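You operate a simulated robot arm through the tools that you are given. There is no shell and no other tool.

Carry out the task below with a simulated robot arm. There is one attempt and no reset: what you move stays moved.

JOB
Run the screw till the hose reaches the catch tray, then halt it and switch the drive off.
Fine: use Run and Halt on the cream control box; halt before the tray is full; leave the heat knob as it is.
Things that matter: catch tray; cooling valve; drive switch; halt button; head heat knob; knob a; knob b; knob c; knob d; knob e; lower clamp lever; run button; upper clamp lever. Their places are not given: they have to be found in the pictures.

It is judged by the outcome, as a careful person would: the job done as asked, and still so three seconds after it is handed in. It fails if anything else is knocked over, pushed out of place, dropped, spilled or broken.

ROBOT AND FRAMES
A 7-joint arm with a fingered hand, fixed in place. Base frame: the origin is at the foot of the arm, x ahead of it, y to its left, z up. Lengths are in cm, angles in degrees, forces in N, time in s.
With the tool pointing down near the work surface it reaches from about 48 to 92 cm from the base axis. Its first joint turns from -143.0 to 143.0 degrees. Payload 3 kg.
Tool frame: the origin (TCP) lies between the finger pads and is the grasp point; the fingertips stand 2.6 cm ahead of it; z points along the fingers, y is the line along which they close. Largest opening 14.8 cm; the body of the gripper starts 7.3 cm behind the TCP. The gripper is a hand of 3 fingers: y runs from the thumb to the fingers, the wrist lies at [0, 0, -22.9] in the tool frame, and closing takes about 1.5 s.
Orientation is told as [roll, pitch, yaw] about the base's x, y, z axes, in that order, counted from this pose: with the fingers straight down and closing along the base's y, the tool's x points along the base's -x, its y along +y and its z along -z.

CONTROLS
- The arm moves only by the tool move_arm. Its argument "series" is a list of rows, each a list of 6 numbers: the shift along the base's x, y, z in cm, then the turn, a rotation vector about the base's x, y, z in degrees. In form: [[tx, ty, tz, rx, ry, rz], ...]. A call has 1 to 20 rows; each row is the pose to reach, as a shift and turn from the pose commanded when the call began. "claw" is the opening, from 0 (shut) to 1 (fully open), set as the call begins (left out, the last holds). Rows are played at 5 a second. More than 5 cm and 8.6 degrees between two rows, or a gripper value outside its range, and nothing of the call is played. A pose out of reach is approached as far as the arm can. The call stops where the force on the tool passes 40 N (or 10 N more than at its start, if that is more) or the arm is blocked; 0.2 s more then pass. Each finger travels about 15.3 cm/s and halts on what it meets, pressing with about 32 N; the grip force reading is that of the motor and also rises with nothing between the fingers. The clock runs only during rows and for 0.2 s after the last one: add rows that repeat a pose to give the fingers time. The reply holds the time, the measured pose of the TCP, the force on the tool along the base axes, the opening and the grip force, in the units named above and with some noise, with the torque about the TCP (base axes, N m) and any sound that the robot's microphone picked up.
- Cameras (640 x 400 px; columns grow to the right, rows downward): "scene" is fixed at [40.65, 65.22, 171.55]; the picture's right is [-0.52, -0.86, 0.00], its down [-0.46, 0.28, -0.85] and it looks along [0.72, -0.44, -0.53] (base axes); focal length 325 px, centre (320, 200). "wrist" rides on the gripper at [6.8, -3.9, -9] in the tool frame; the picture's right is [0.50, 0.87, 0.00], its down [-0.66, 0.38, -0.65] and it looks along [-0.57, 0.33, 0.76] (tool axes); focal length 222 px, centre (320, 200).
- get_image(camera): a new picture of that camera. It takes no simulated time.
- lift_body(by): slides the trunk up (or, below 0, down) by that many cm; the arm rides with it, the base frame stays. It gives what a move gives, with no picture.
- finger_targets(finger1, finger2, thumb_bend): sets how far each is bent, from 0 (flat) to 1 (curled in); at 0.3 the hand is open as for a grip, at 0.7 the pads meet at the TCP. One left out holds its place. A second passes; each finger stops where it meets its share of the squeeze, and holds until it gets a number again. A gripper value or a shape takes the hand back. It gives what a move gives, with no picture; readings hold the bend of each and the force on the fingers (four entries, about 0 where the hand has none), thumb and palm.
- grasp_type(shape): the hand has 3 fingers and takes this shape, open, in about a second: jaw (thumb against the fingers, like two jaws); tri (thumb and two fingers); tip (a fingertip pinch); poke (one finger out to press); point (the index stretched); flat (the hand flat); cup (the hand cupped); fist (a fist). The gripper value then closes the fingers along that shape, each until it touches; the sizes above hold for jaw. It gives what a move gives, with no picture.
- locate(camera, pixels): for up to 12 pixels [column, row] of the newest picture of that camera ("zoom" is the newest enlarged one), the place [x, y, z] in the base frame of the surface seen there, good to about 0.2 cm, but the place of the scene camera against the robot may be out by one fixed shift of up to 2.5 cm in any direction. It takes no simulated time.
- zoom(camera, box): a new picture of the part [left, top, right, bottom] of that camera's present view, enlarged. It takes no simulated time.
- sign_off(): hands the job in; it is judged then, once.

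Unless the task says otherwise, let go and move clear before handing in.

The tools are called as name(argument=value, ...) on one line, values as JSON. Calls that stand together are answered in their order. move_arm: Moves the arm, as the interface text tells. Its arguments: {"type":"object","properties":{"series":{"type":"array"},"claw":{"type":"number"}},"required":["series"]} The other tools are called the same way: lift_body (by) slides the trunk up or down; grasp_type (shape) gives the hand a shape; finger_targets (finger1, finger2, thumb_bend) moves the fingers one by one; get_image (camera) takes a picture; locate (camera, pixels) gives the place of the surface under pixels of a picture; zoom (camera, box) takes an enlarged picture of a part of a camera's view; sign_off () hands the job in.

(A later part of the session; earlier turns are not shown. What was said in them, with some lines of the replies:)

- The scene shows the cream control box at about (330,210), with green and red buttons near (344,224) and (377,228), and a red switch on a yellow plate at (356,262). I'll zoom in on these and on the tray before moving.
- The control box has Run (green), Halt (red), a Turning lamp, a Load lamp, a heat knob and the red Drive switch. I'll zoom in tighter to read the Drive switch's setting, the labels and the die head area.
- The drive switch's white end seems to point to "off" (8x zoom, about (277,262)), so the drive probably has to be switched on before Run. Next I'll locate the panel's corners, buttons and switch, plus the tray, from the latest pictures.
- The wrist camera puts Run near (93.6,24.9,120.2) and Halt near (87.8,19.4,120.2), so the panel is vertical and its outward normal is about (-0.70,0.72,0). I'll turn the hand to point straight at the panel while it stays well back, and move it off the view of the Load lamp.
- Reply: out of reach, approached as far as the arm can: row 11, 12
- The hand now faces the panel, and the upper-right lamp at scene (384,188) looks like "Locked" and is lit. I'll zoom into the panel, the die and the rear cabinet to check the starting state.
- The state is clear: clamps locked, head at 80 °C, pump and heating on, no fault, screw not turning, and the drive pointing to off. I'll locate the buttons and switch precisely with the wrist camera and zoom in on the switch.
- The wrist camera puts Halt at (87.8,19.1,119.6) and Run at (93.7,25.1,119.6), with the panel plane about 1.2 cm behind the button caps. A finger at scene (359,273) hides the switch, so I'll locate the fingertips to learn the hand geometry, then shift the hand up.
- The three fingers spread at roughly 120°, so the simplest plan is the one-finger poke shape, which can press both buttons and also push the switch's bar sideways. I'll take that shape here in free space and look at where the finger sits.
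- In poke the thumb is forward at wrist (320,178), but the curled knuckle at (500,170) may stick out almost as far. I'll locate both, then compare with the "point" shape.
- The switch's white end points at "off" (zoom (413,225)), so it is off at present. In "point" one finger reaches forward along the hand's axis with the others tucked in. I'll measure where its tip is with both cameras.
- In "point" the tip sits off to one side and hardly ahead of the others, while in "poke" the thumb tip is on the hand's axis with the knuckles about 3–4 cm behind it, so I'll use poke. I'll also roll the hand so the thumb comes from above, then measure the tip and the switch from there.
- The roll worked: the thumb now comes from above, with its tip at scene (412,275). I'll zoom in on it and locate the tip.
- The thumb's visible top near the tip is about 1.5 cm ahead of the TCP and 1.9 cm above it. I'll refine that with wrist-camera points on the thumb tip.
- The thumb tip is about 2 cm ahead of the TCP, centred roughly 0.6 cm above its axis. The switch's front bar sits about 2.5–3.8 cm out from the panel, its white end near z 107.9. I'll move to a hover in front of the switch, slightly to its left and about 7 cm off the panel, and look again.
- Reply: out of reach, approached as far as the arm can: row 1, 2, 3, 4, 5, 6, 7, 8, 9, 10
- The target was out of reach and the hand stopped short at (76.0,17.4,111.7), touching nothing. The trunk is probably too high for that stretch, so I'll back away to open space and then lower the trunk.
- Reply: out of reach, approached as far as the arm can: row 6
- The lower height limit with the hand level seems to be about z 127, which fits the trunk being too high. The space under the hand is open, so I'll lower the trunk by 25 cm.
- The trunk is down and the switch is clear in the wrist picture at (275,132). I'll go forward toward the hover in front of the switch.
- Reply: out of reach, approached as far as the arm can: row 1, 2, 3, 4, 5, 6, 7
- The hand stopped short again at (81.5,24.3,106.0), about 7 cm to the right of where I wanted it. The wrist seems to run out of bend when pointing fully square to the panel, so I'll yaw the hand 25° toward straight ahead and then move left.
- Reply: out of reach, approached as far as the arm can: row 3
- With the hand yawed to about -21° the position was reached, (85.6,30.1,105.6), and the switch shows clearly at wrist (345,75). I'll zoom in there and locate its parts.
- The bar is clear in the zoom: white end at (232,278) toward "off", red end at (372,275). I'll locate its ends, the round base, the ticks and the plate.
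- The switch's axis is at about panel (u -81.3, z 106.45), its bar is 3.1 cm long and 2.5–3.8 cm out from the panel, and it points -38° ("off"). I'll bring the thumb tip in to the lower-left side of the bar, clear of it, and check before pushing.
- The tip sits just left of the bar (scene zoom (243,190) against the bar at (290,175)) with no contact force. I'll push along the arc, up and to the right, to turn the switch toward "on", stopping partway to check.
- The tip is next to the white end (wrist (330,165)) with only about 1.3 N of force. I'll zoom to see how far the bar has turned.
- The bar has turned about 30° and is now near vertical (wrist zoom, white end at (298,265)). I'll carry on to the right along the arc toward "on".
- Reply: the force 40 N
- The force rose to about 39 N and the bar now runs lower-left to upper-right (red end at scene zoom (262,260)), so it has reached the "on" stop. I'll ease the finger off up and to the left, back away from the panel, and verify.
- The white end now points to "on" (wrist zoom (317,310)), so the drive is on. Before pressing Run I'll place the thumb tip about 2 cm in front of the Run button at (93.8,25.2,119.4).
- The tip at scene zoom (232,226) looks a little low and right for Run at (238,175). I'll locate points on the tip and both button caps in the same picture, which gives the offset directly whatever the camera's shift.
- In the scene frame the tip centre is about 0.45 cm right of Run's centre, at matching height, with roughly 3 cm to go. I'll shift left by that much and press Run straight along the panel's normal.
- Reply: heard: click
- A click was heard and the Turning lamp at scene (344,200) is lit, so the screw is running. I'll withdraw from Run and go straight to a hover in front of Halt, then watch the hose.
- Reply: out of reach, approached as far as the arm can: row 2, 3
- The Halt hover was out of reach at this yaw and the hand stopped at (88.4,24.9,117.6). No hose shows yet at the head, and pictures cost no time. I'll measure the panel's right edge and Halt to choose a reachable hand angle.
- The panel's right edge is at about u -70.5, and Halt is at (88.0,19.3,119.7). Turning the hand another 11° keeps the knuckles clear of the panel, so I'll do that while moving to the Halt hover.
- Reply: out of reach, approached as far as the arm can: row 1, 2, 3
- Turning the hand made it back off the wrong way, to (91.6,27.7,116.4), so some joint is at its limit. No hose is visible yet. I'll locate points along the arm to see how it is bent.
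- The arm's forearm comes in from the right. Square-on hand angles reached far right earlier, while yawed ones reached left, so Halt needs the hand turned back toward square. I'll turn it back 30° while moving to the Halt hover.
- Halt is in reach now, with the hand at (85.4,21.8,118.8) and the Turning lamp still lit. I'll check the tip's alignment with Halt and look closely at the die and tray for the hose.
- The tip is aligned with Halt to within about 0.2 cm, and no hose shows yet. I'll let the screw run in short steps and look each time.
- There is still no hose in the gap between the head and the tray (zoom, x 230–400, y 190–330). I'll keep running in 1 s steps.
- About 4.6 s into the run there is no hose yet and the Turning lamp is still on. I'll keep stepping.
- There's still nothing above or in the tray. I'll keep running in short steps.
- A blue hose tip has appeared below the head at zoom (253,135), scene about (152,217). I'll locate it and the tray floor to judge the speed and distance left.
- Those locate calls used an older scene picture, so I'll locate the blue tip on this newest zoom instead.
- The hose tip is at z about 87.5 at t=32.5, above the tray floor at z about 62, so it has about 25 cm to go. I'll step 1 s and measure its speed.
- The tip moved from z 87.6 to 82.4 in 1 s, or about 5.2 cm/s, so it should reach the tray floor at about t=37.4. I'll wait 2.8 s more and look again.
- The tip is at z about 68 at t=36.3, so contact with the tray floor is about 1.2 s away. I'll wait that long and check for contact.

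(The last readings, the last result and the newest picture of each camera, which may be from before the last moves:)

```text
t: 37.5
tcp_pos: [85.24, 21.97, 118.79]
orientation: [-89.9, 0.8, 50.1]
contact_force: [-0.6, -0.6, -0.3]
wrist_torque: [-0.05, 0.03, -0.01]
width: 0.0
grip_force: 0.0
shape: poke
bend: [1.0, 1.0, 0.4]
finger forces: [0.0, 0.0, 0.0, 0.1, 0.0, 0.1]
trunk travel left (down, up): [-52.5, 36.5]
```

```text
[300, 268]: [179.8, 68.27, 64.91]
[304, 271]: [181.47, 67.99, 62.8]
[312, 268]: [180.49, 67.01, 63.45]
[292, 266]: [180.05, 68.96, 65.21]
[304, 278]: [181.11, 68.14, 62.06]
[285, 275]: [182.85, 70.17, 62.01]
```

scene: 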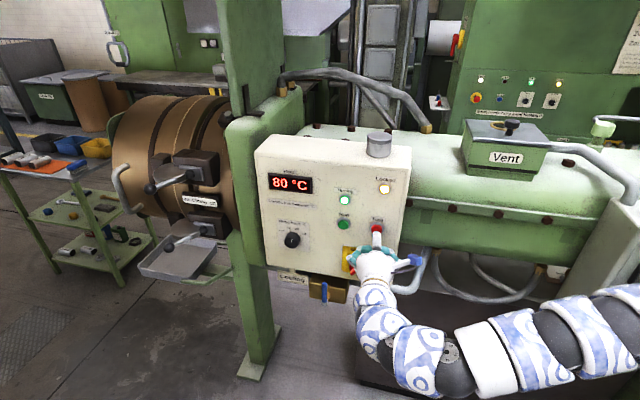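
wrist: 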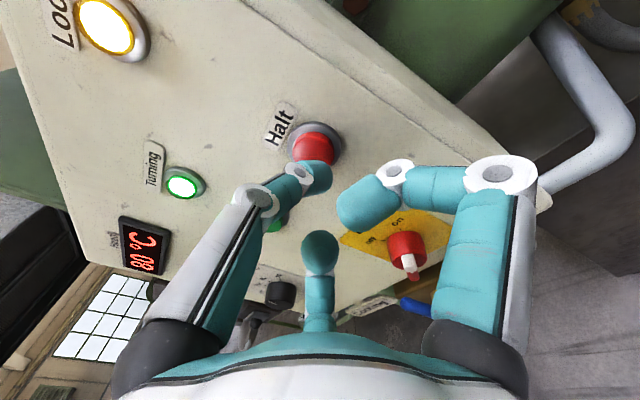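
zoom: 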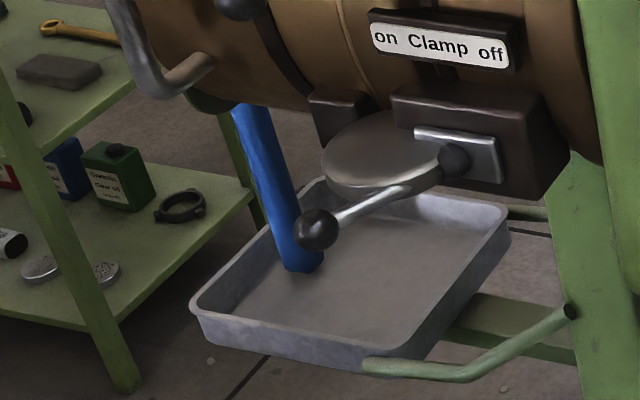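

The hose's lower edge is within about 2 cm of the tray floor (zoom (300,270), z about 64). I'll let it run about 0.6 s more so that it really lands, then check.

move_arm(series=[[0, 0, 0, 0, 0, 0], [0, 0, 0, 0, 0, 0]])

zoom(camera="scene", box=[130, 205, 210, 285])

```text
t: 38.1
tcp_pos: [85.3, 21.95, 118.83]
orientation: [-89.9, 0.7, 50.2]
contact_force: [-0.6, -0.6, 0.4]
wrist_torque: [-0.01, 0.01, -0.02]
width: 0.0
grip_force: 0.0
shape: poke
bend: [1.0, 1.0, 0.4]
finger forces: [0.0, 0.1, 0.0, 0.0, 0.0, 0.1]
trunk travel left (down, up): [-52.5, 36.5]
```

```text
5.00 times, centred on (170, 245) of scene
```

zoom: 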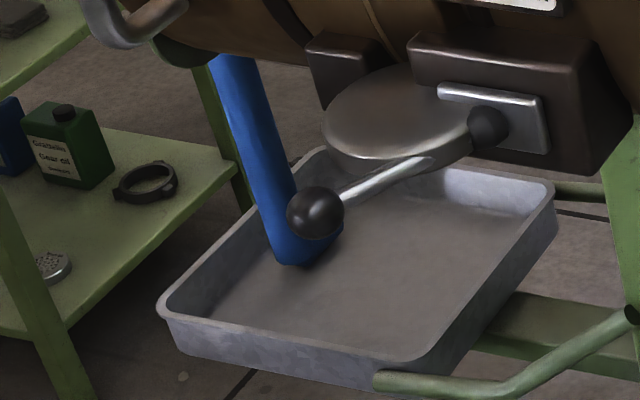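

The hose has reached the tray and is starting to fold on its floor (zoom (300,250)). Now I'll press Halt straight in.

move_arm(series=[[0.975, -1.0, 0, 0, 0, 0], [1.39, -1.44, 0, 0, 0, 0], [1.67, -1.72, 0, 0, 0, 0], [1.81, -1.87, 0, 0, 0, 0]])

zoom(camera="scene", box=[325, 175, 405, 255])

get_image(camera="scene")

```text
t: 39.1
tcp_pos: [86.75, 20.55, 119.21]
orientation: [-90.1, 0.6, 50.3]
contact_force: [-22.7, 18.7, 4.9]
wrist_torque: [-0.05, -0.03, -0.14]
width: 0.02
grip_force: 0.0
shape: poke
bend: [1.0, 1.0, 0.91]
finger forces: [0.1, 0.0, 0.1, 0.0, 28.9, 0.0]
trunk travel left (down, up): [-52.5, 36.5]
heard: click
```

```text
5.00 times, centred on (365, 215) of scene
```

zoom: 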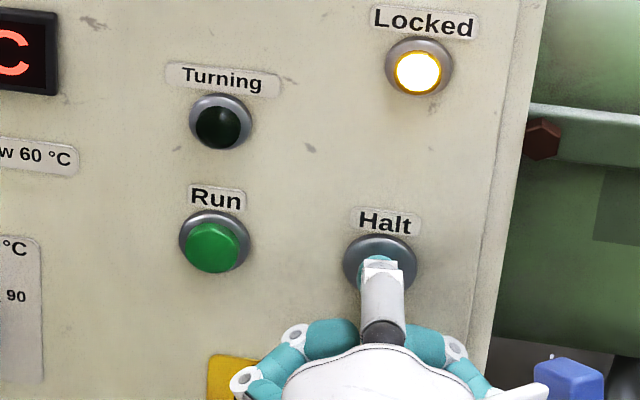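

```text
taken
```

scene: 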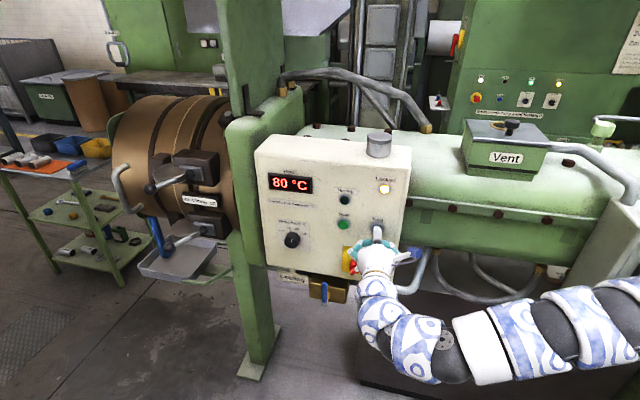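

A click was heard and the Turning lamp is dark, so the screw has stopped. I'll back straight off the Halt button and confirm the hose has stopped and the tray isn't full.

move_arm(series=[[-1.4, 1.44, 0, 0, 0, 0], [-2.8, 2.87, 0, 0, 0, 0], [-4.2, 4.3, 0, 0, 0, 0], [-4.2, 4.3, 0, 0, 0, 0]])

zoom(camera="scene", box=[325, 175, 405, 285])

zoom(camera="scene", box=[110, 190, 230, 290])

get_image(camera="wrist")

```text
t: 40.1
tcp_pos: [82.82, 24.55, 119.04]
orientation: [-89.9, 0.9, 50.1]
contact_force: [-0.2, -0.1, -0.4]
wrist_torque: [-0.02, -0.02, -0.01]
width: 0.01
grip_force: 0.0
shape: poke
bend: [1.0, 1.0, 0.4]
finger forces: [0.1, 0.0, 0.0, 0.0, 0.0, 0.1]
trunk travel left (down, up): [-52.5, 36.5]
```

```text
3.64 times, centred on (365, 230) of scene
```

zoom: 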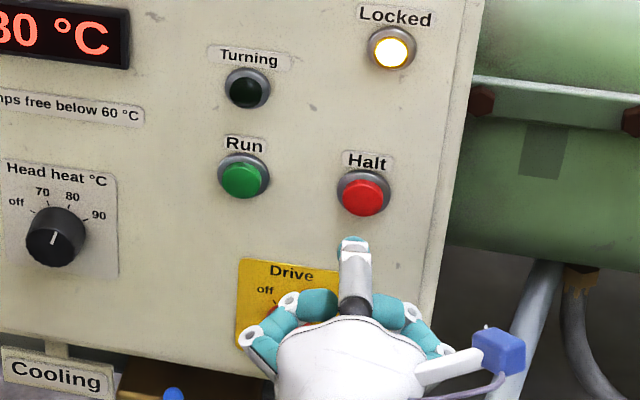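

```text
4.00 times, centred on (170, 240) of scene
```

zoom: 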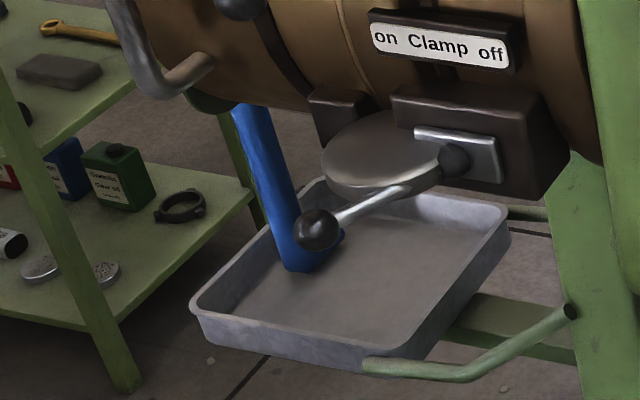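

```text
taken
```

wrist: 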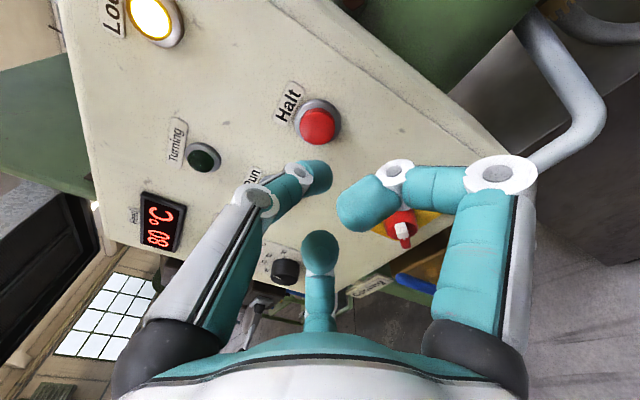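

The screw is stopped, with the hose end lying in a tray that is far from full. Next is switching the drive off by pushing the bar from its right side. First I'll check that the grey conduit at the panel's lower right (wrist (560,120)) won't be in the hand's way.

locate(camera="wrist", pixels=[[560, 60], [590, 100], [570, 140], [545, 165], [500, 155], [403, 230], [403, 242], [415, 283], [440, 225], [500, 165]])

locate(camera="scene", pixels=[[398, 288], [415, 285], [425, 265], [430, 250], [323, 290], [324, 300], [350, 255], [408, 292]])

```text
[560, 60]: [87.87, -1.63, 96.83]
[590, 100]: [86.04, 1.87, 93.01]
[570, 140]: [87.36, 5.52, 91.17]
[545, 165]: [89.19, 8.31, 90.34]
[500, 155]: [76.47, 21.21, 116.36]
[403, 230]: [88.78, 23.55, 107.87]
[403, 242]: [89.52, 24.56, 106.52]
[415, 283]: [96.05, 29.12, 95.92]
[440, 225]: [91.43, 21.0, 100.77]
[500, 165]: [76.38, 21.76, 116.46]
```

```text
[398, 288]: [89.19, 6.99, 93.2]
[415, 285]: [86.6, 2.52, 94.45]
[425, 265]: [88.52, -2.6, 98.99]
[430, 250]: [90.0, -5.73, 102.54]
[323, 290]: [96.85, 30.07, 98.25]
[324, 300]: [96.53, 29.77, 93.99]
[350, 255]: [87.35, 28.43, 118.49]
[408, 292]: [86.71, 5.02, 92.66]
```

The conduit is well clear (about 10 cm away). I'll go down to a spot in front of and to the right of the switch, still off the panel, turning the hand 7°.

move_arm(series=[[0.4, 0.25, -4, 0, 0, 3], [0.9, 0.5, -8, 0, 0, 7], [1.3, 0.8, -12, 0, 0, 7], [1.69, 1.04, -14.12, 0, 0, 7], [1.69, 1.04, -14.12, 0, 0, 7]])

get_image(camera="wrist")

zoom(camera="scene", box=[320, 230, 400, 310])

```text
t: 41.3
tcp_pos: [84.57, 25.56, 104.78]
orientation: [-90.0, 0.6, 57.2]
contact_force: [0.9, -1.1, -0.3]
wrist_torque: [0.03, 0.0, 0.02]
width: 0.0
grip_force: 0.1
shape: poke
bend: [1.0, 1.0, 0.4]
finger forces: [0.0, 0.0, 0.0, 0.0, 0.0, 0.1]
trunk travel left (down, up): [-52.5, 36.5]
```

```text
taken
```

wrist: 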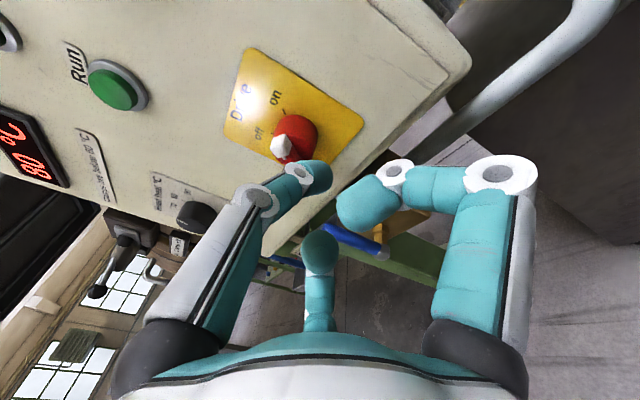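

```text
5.00 times, centred on (360, 270) of scene
```

zoom: 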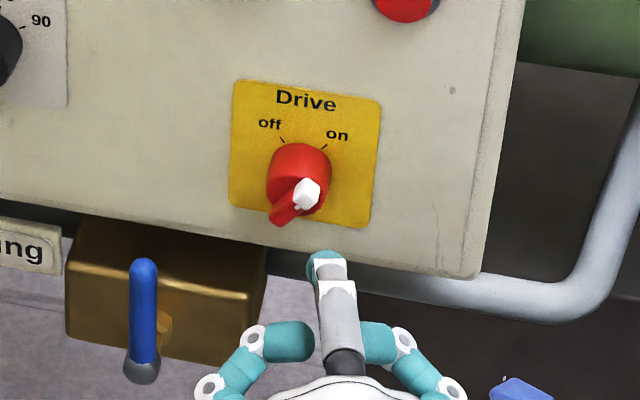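

The switch bar points to "on" (white end at scene zoom (306,192)), and the tip is at (325,262), lower right. I'll locate both to fix the relative position before going in.

locate(camera="zoom", pixels=[[306, 188], [300, 203], [315, 195], [280, 218], [292, 212], [326, 252], [318, 258], [311, 265], [340, 256], [326, 262], [285, 160], [316, 165]])

```text
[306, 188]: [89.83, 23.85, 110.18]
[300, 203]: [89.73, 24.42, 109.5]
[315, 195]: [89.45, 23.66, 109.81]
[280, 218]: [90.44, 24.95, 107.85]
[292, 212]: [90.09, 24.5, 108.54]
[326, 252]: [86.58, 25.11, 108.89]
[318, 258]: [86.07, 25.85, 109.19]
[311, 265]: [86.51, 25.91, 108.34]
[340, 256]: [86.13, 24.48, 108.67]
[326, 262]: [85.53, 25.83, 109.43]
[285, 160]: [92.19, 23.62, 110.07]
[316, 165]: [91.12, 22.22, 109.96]
```

The tip is about 2 cm right of and 0.6 cm below the switch axis, and clear of the bar. I'll move straight in to working depth, slightly farther right, and check again.

move_arm(series=[[0.6, -0.9, 0, 0, 0, 0], [1.3, -1.7, 0, 0, 0, 0], [2.05, -2.54, 0, 0, 0, 0], [2.05, -2.54, 0, 0, 0, 0]])

zoom(camera="wrist", box=[230, 60, 390, 220])

zoom(camera="scene", box=[335, 240, 385, 290])

```text
t: 42.3
tcp_pos: [86.63, 22.96, 104.86]
orientation: [-89.9, 0.7, 57.1]
contact_force: [0.3, 0.4, -0.1]
wrist_torque: [0.01, -0.01, 0.01]
width: 0.0
grip_force: 0.1
shape: poke
bend: [1.0, 1.0, 0.4]
finger forces: [0.0, 0.1, 0.0, 0.0, 0.0, 0.1]
trunk travel left (down, up): [-52.5, 36.5]
```

```text
2.50 times, centred on (310, 140) of wrist
```

zoom: 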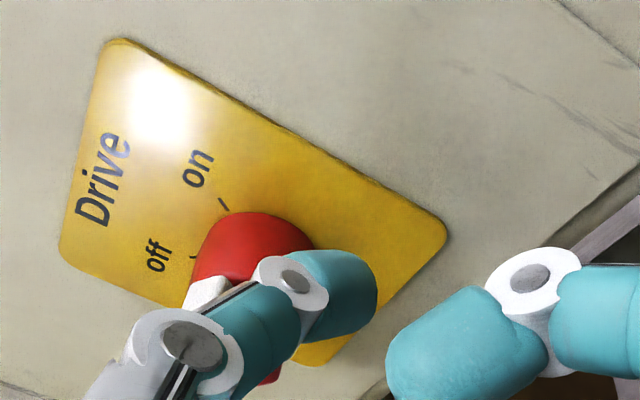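

```text
8.00 times, centred on (360, 265) of scene
```

zoom: 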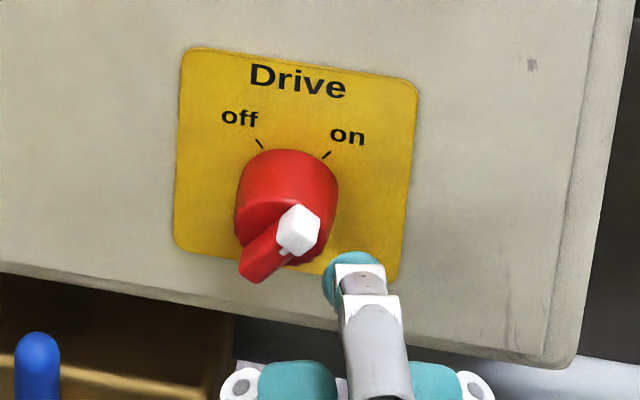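

The tip (8x zoom (352,272)) is beside the bar, to the right and below its white end, with no contact. I'll push up and to the left along the arc toward "off", checking partway.

move_arm(series=[[0.27, 0.26, 0.45, 0, 0, 0], [0.54, 0.52, 0.92, 0, 0, 0], [0.6, 0.59, 1.3, 0, 0, 0], [0.75, 0.73, 1.71, 0, 0, 0], [0.98, 0.95, 2.05, 0, 0, 0], [1.26, 1.22, 2.3, 0, 0, 0]])

zoom(camera="wrist", box=[230, 60, 390, 220])

zoom(camera="scene", box=[335, 240, 385, 290])

```text
t: 43.4
tcp_pos: [87.29, 23.09, 106.51]
orientation: [-89.8, 0.9, 56.5]
contact_force: [-24.9, -13.9, -4.2]
wrist_torque: [0.0, 0.19, -0.53]
width: 0.0
grip_force: 0.1
shape: poke
bend: [1.0, 1.0, 0.92]
finger forces: [0.0, 0.1, 0.0, 0.1, 30.8, 0.0]
trunk travel left (down, up): [-52.5, 36.5]
stopped in row 5: the force on the tool passed its limit at 42 N (the readings are from after the stop); the commanded pose is now the measured one
```

```text
2.50 times, centred on (310, 140) of wrist
```

zoom: 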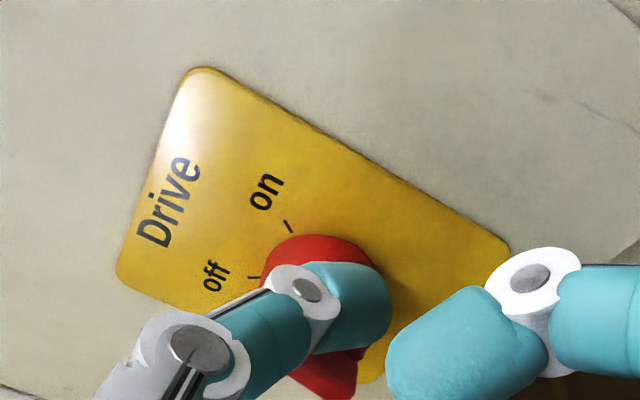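

```text
8.00 times, centred on (360, 265) of scene
```

zoom: 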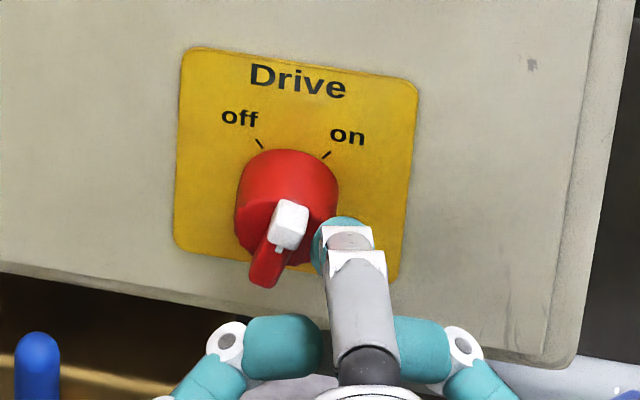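

The push stopped at 42 N with the bar turned only partway. The tip had gone too deep, about 2.3 cm out, and caught the round base's rim. I'll ease off to the right and out by about 0.8 cm, then check.

move_arm(series=[[-0.71, -0.13, -0.2, 0, 0, 0], [-1.09, 0.12, -0.4, 0, 0, 0], [-1.09, 0.12, -0.4, 0, 0, 0]])

zoom(camera="scene", box=[335, 240, 385, 290])

locate(camera="zoom", pixels=[[345, 235], [340, 245], [330, 250], [360, 240], [290, 215], [283, 232], [265, 270], [300, 225]])

```text
t: 44.2
tcp_pos: [86.42, 23.61, 106.13]
orientation: [-89.8, 0.8, 56.7]
contact_force: [0.4, 0.1, 0.2]
wrist_torque: [-0.01, 0.0, 0.02]
width: 0.0
grip_force: 0.1
shape: poke
bend: [1.0, 1.0, 0.4]
finger forces: [0.1, 0.1, 0.1, 0.1, 0.0, 0.1]
trunk travel left (down, up): [-52.5, 36.5]
```

```text
8.00 times, centred on (360, 265) of scene
```

zoom: 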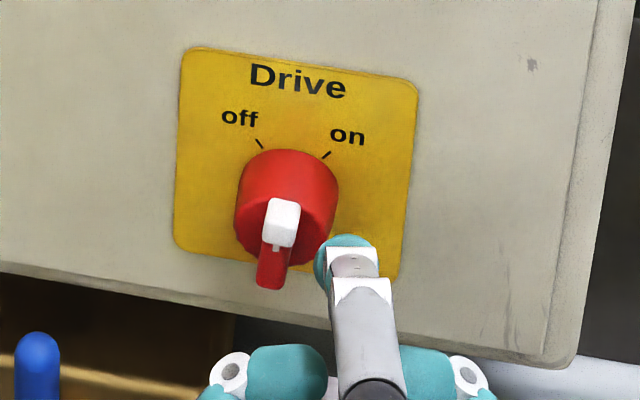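

```text
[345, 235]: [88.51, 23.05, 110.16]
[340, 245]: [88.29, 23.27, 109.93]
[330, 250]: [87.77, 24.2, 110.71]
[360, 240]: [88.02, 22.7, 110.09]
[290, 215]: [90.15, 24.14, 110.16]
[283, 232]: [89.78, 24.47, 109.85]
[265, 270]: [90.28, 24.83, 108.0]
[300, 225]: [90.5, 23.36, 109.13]
```

The switch is now about midway (white end at zoom (282,222)), and the tip is free at the right depth. I'll push again along the arc to the upper left, at this shallower depth.

move_arm(series=[[0.43, 0.42, 0.3, 0, 0, 0], [0.825, 0.8, 0.56, 0, 0, 0], [1.05, 1.02, 0.9, 0, 0, 0], [1.33, 1.29, 1.15, 0, 0, 0], [1.58, 1.53, 1.27, 0, 0, 0], [1.71, 1.66, 1.3, 0, 0, 0]])

zoom(camera="scene", box=[335, 240, 385, 290])

zoom(camera="wrist", box=[230, 60, 390, 220])

```text
t: 45.6
tcp_pos: [87.76, 24.97, 107.73]
orientation: [-89.8, 0.8, 56.5]
contact_force: [-28.5, -19.8, 6.3]
wrist_torque: [-0.07, -0.12, -0.82]
width: 0.0
grip_force: 0.0
shape: poke
bend: [1.0, 1.0, 0.4]
finger forces: [0.1, 0.0, 0.0, 0.0, 37.0, 0.0]
trunk travel left (down, up): [-52.5, 36.5]
```

```text
8.00 times, centred on (360, 265) of scene
```

zoom: 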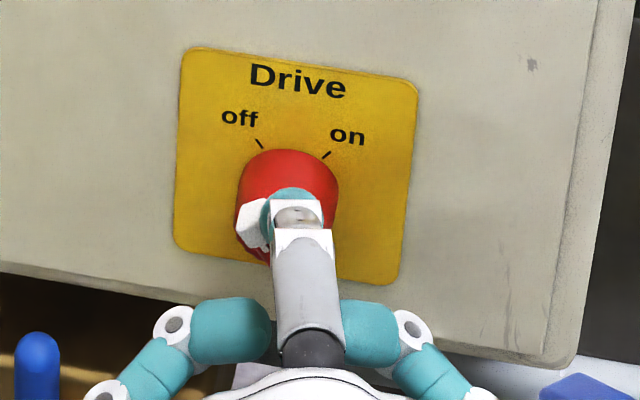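

```text
2.50 times, centred on (310, 140) of wrist
```

zoom: 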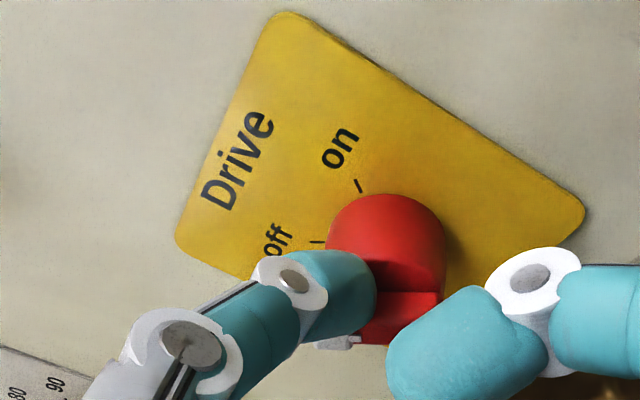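

About 35 N of resistance and the white end at (253,225) match the original "off" look, so the switch seems to be at its off stop. I'll ease off to the right, back away from the panel and verify.

move_arm(series=[[-0.4, -0.39, 0.2, 0, 0, 0], [-0.8, -0.77, 0.4, 0, 0, 0], [-2.2, 0.67, 0.6, 0, 0, 0], [-3.6, 2.1, 0.6, 0, 0, 0], [-5, 3.54, 0.6, 0, 0, 0], [-7.5, 6.1, 0.6, 0, 0, 0], [-7.5, 6.1, 0.6, 0, 0, 0]])

get_image(camera="scene")

zoom(camera="scene", box=[325, 175, 405, 290])

get_image(camera="wrist")

```text
t: 47.2
tcp_pos: [80.6, 31.32, 108.11]
orientation: [-89.8, 0.9, 56.9]
contact_force: [0.8, 0.6, 0.6]
wrist_torque: [-0.02, 0.02, 0.01]
width: 0.01
grip_force: 0.0
shape: poke
bend: [1.0, 1.0, 0.4]
finger forces: [0.0, 0.1, 0.1, 0.1, 0.0, 0.0]
trunk travel left (down, up): [-52.5, 36.5]
```

```text
taken
```

scene: 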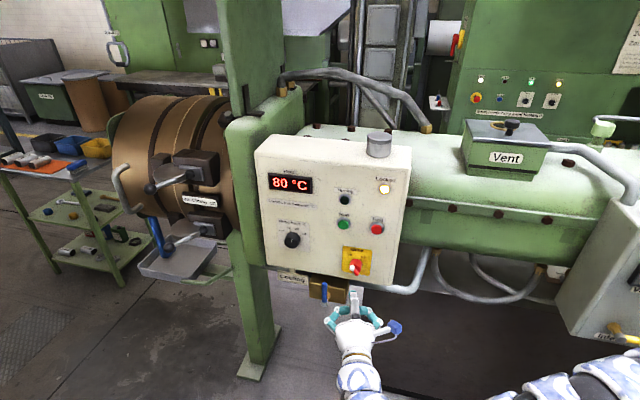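

```text
3.48 times, centred on (365, 232) of scene
```

zoom: 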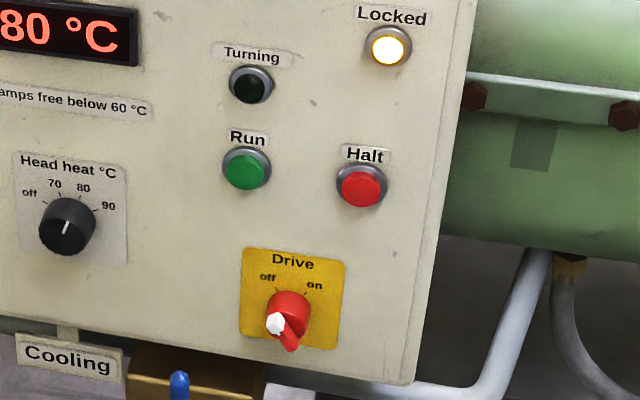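

```text
taken
```

wrist: 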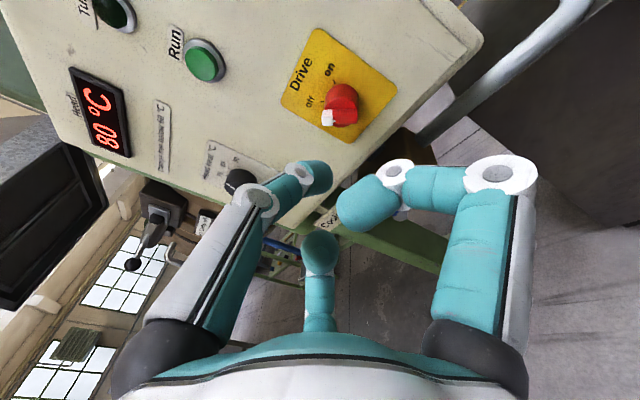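

The switch bar again points to "off" (white end at zoom (275,323)), Turning is dark, and the heat knob looks unchanged. I'll check all of this close up, along with the hose in the tray.

zoom(camera="scene", box=[335, 235, 380, 285])

zoom(camera="wrist", box=[270, 20, 410, 150])

zoom(camera="scene", box=[265, 215, 325, 265])

zoom(camera="scene", box=[110, 180, 230, 290])

```text
8.00 times, centred on (358, 260) of scene
```

zoom: 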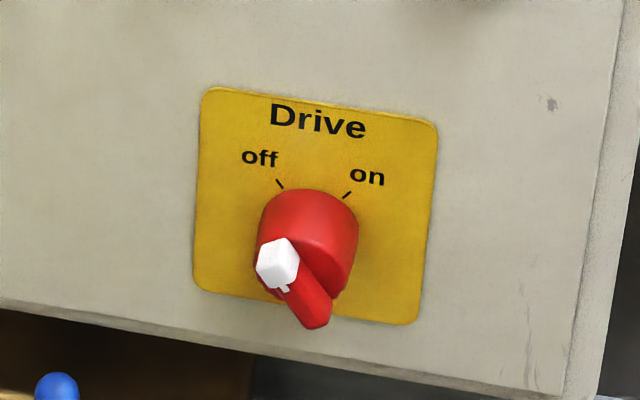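

```text
3.08 times, centred on (340, 85) of wrist
```

zoom: 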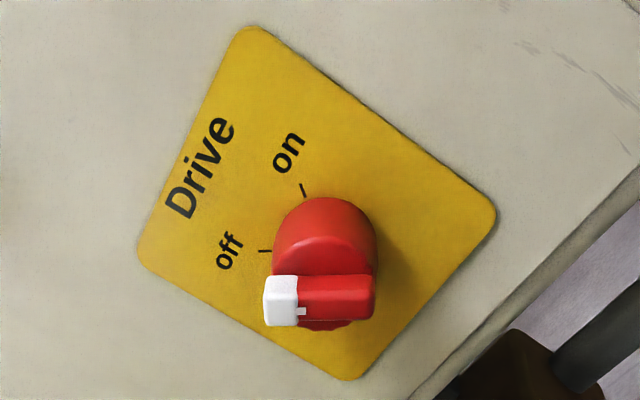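

```text
8.00 times, centred on (295, 240) of scene
```

zoom: 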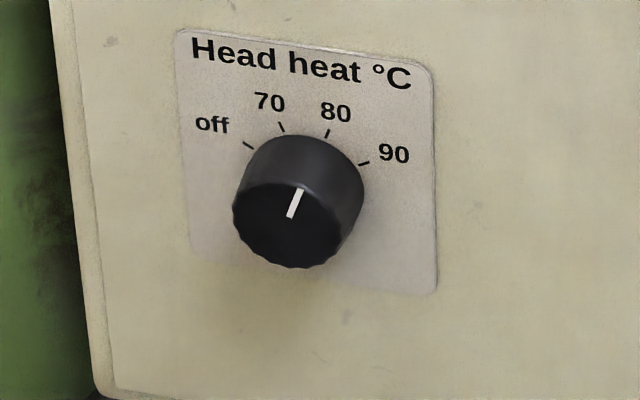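

```text
3.64 times, centred on (170, 235) of scene
```

zoom: 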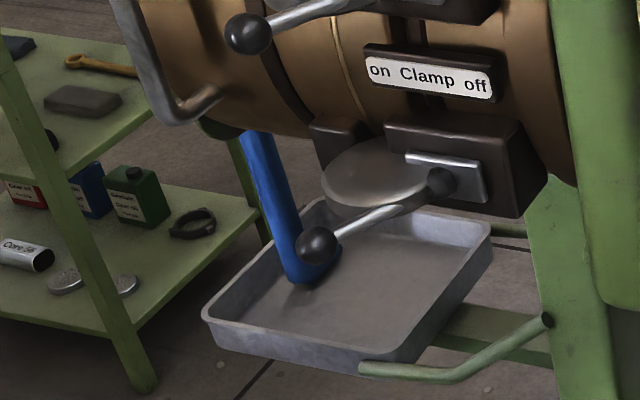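

The switch looks exactly as it did when off at the start, and the screw is halted. The hose lies in the tray with plenty of room, the heat knob still reads 80, and the hand is about 15 cm clear of the panel. I'm handing the job in.

sign_off()

```text
The job is handed in.
```

The job is done and handed in: the screw ran until the hose reached the catch tray, then I halted it and switched the drive off. I don't have the judge's result.

- **Run:** the drive was off at the start, so I turned it on first. I then pressed Run on the cream box, and the Turning lamp lit.
- **Hose:** I let it run until the hose touched the tray floor and began to fold, about 12.5 s after Run.
- **Halt:** I pressed Halt about a second later. The Turning lamp went dark, and the tray had plenty of room left.
- **Drive:** the switch is back at "off", exactly as it looked at the start. The first push caught the rim of the switch's round base and stopped at the force limit. I backed the finger out slightly and finished the turn, and I saw no damage.
- **Left alone:** the heat knob still points to 80. I didn't touch the clamps, the cooling valve or the other knobs.

At hand-in the hand was about 15 cm clear of the panel.
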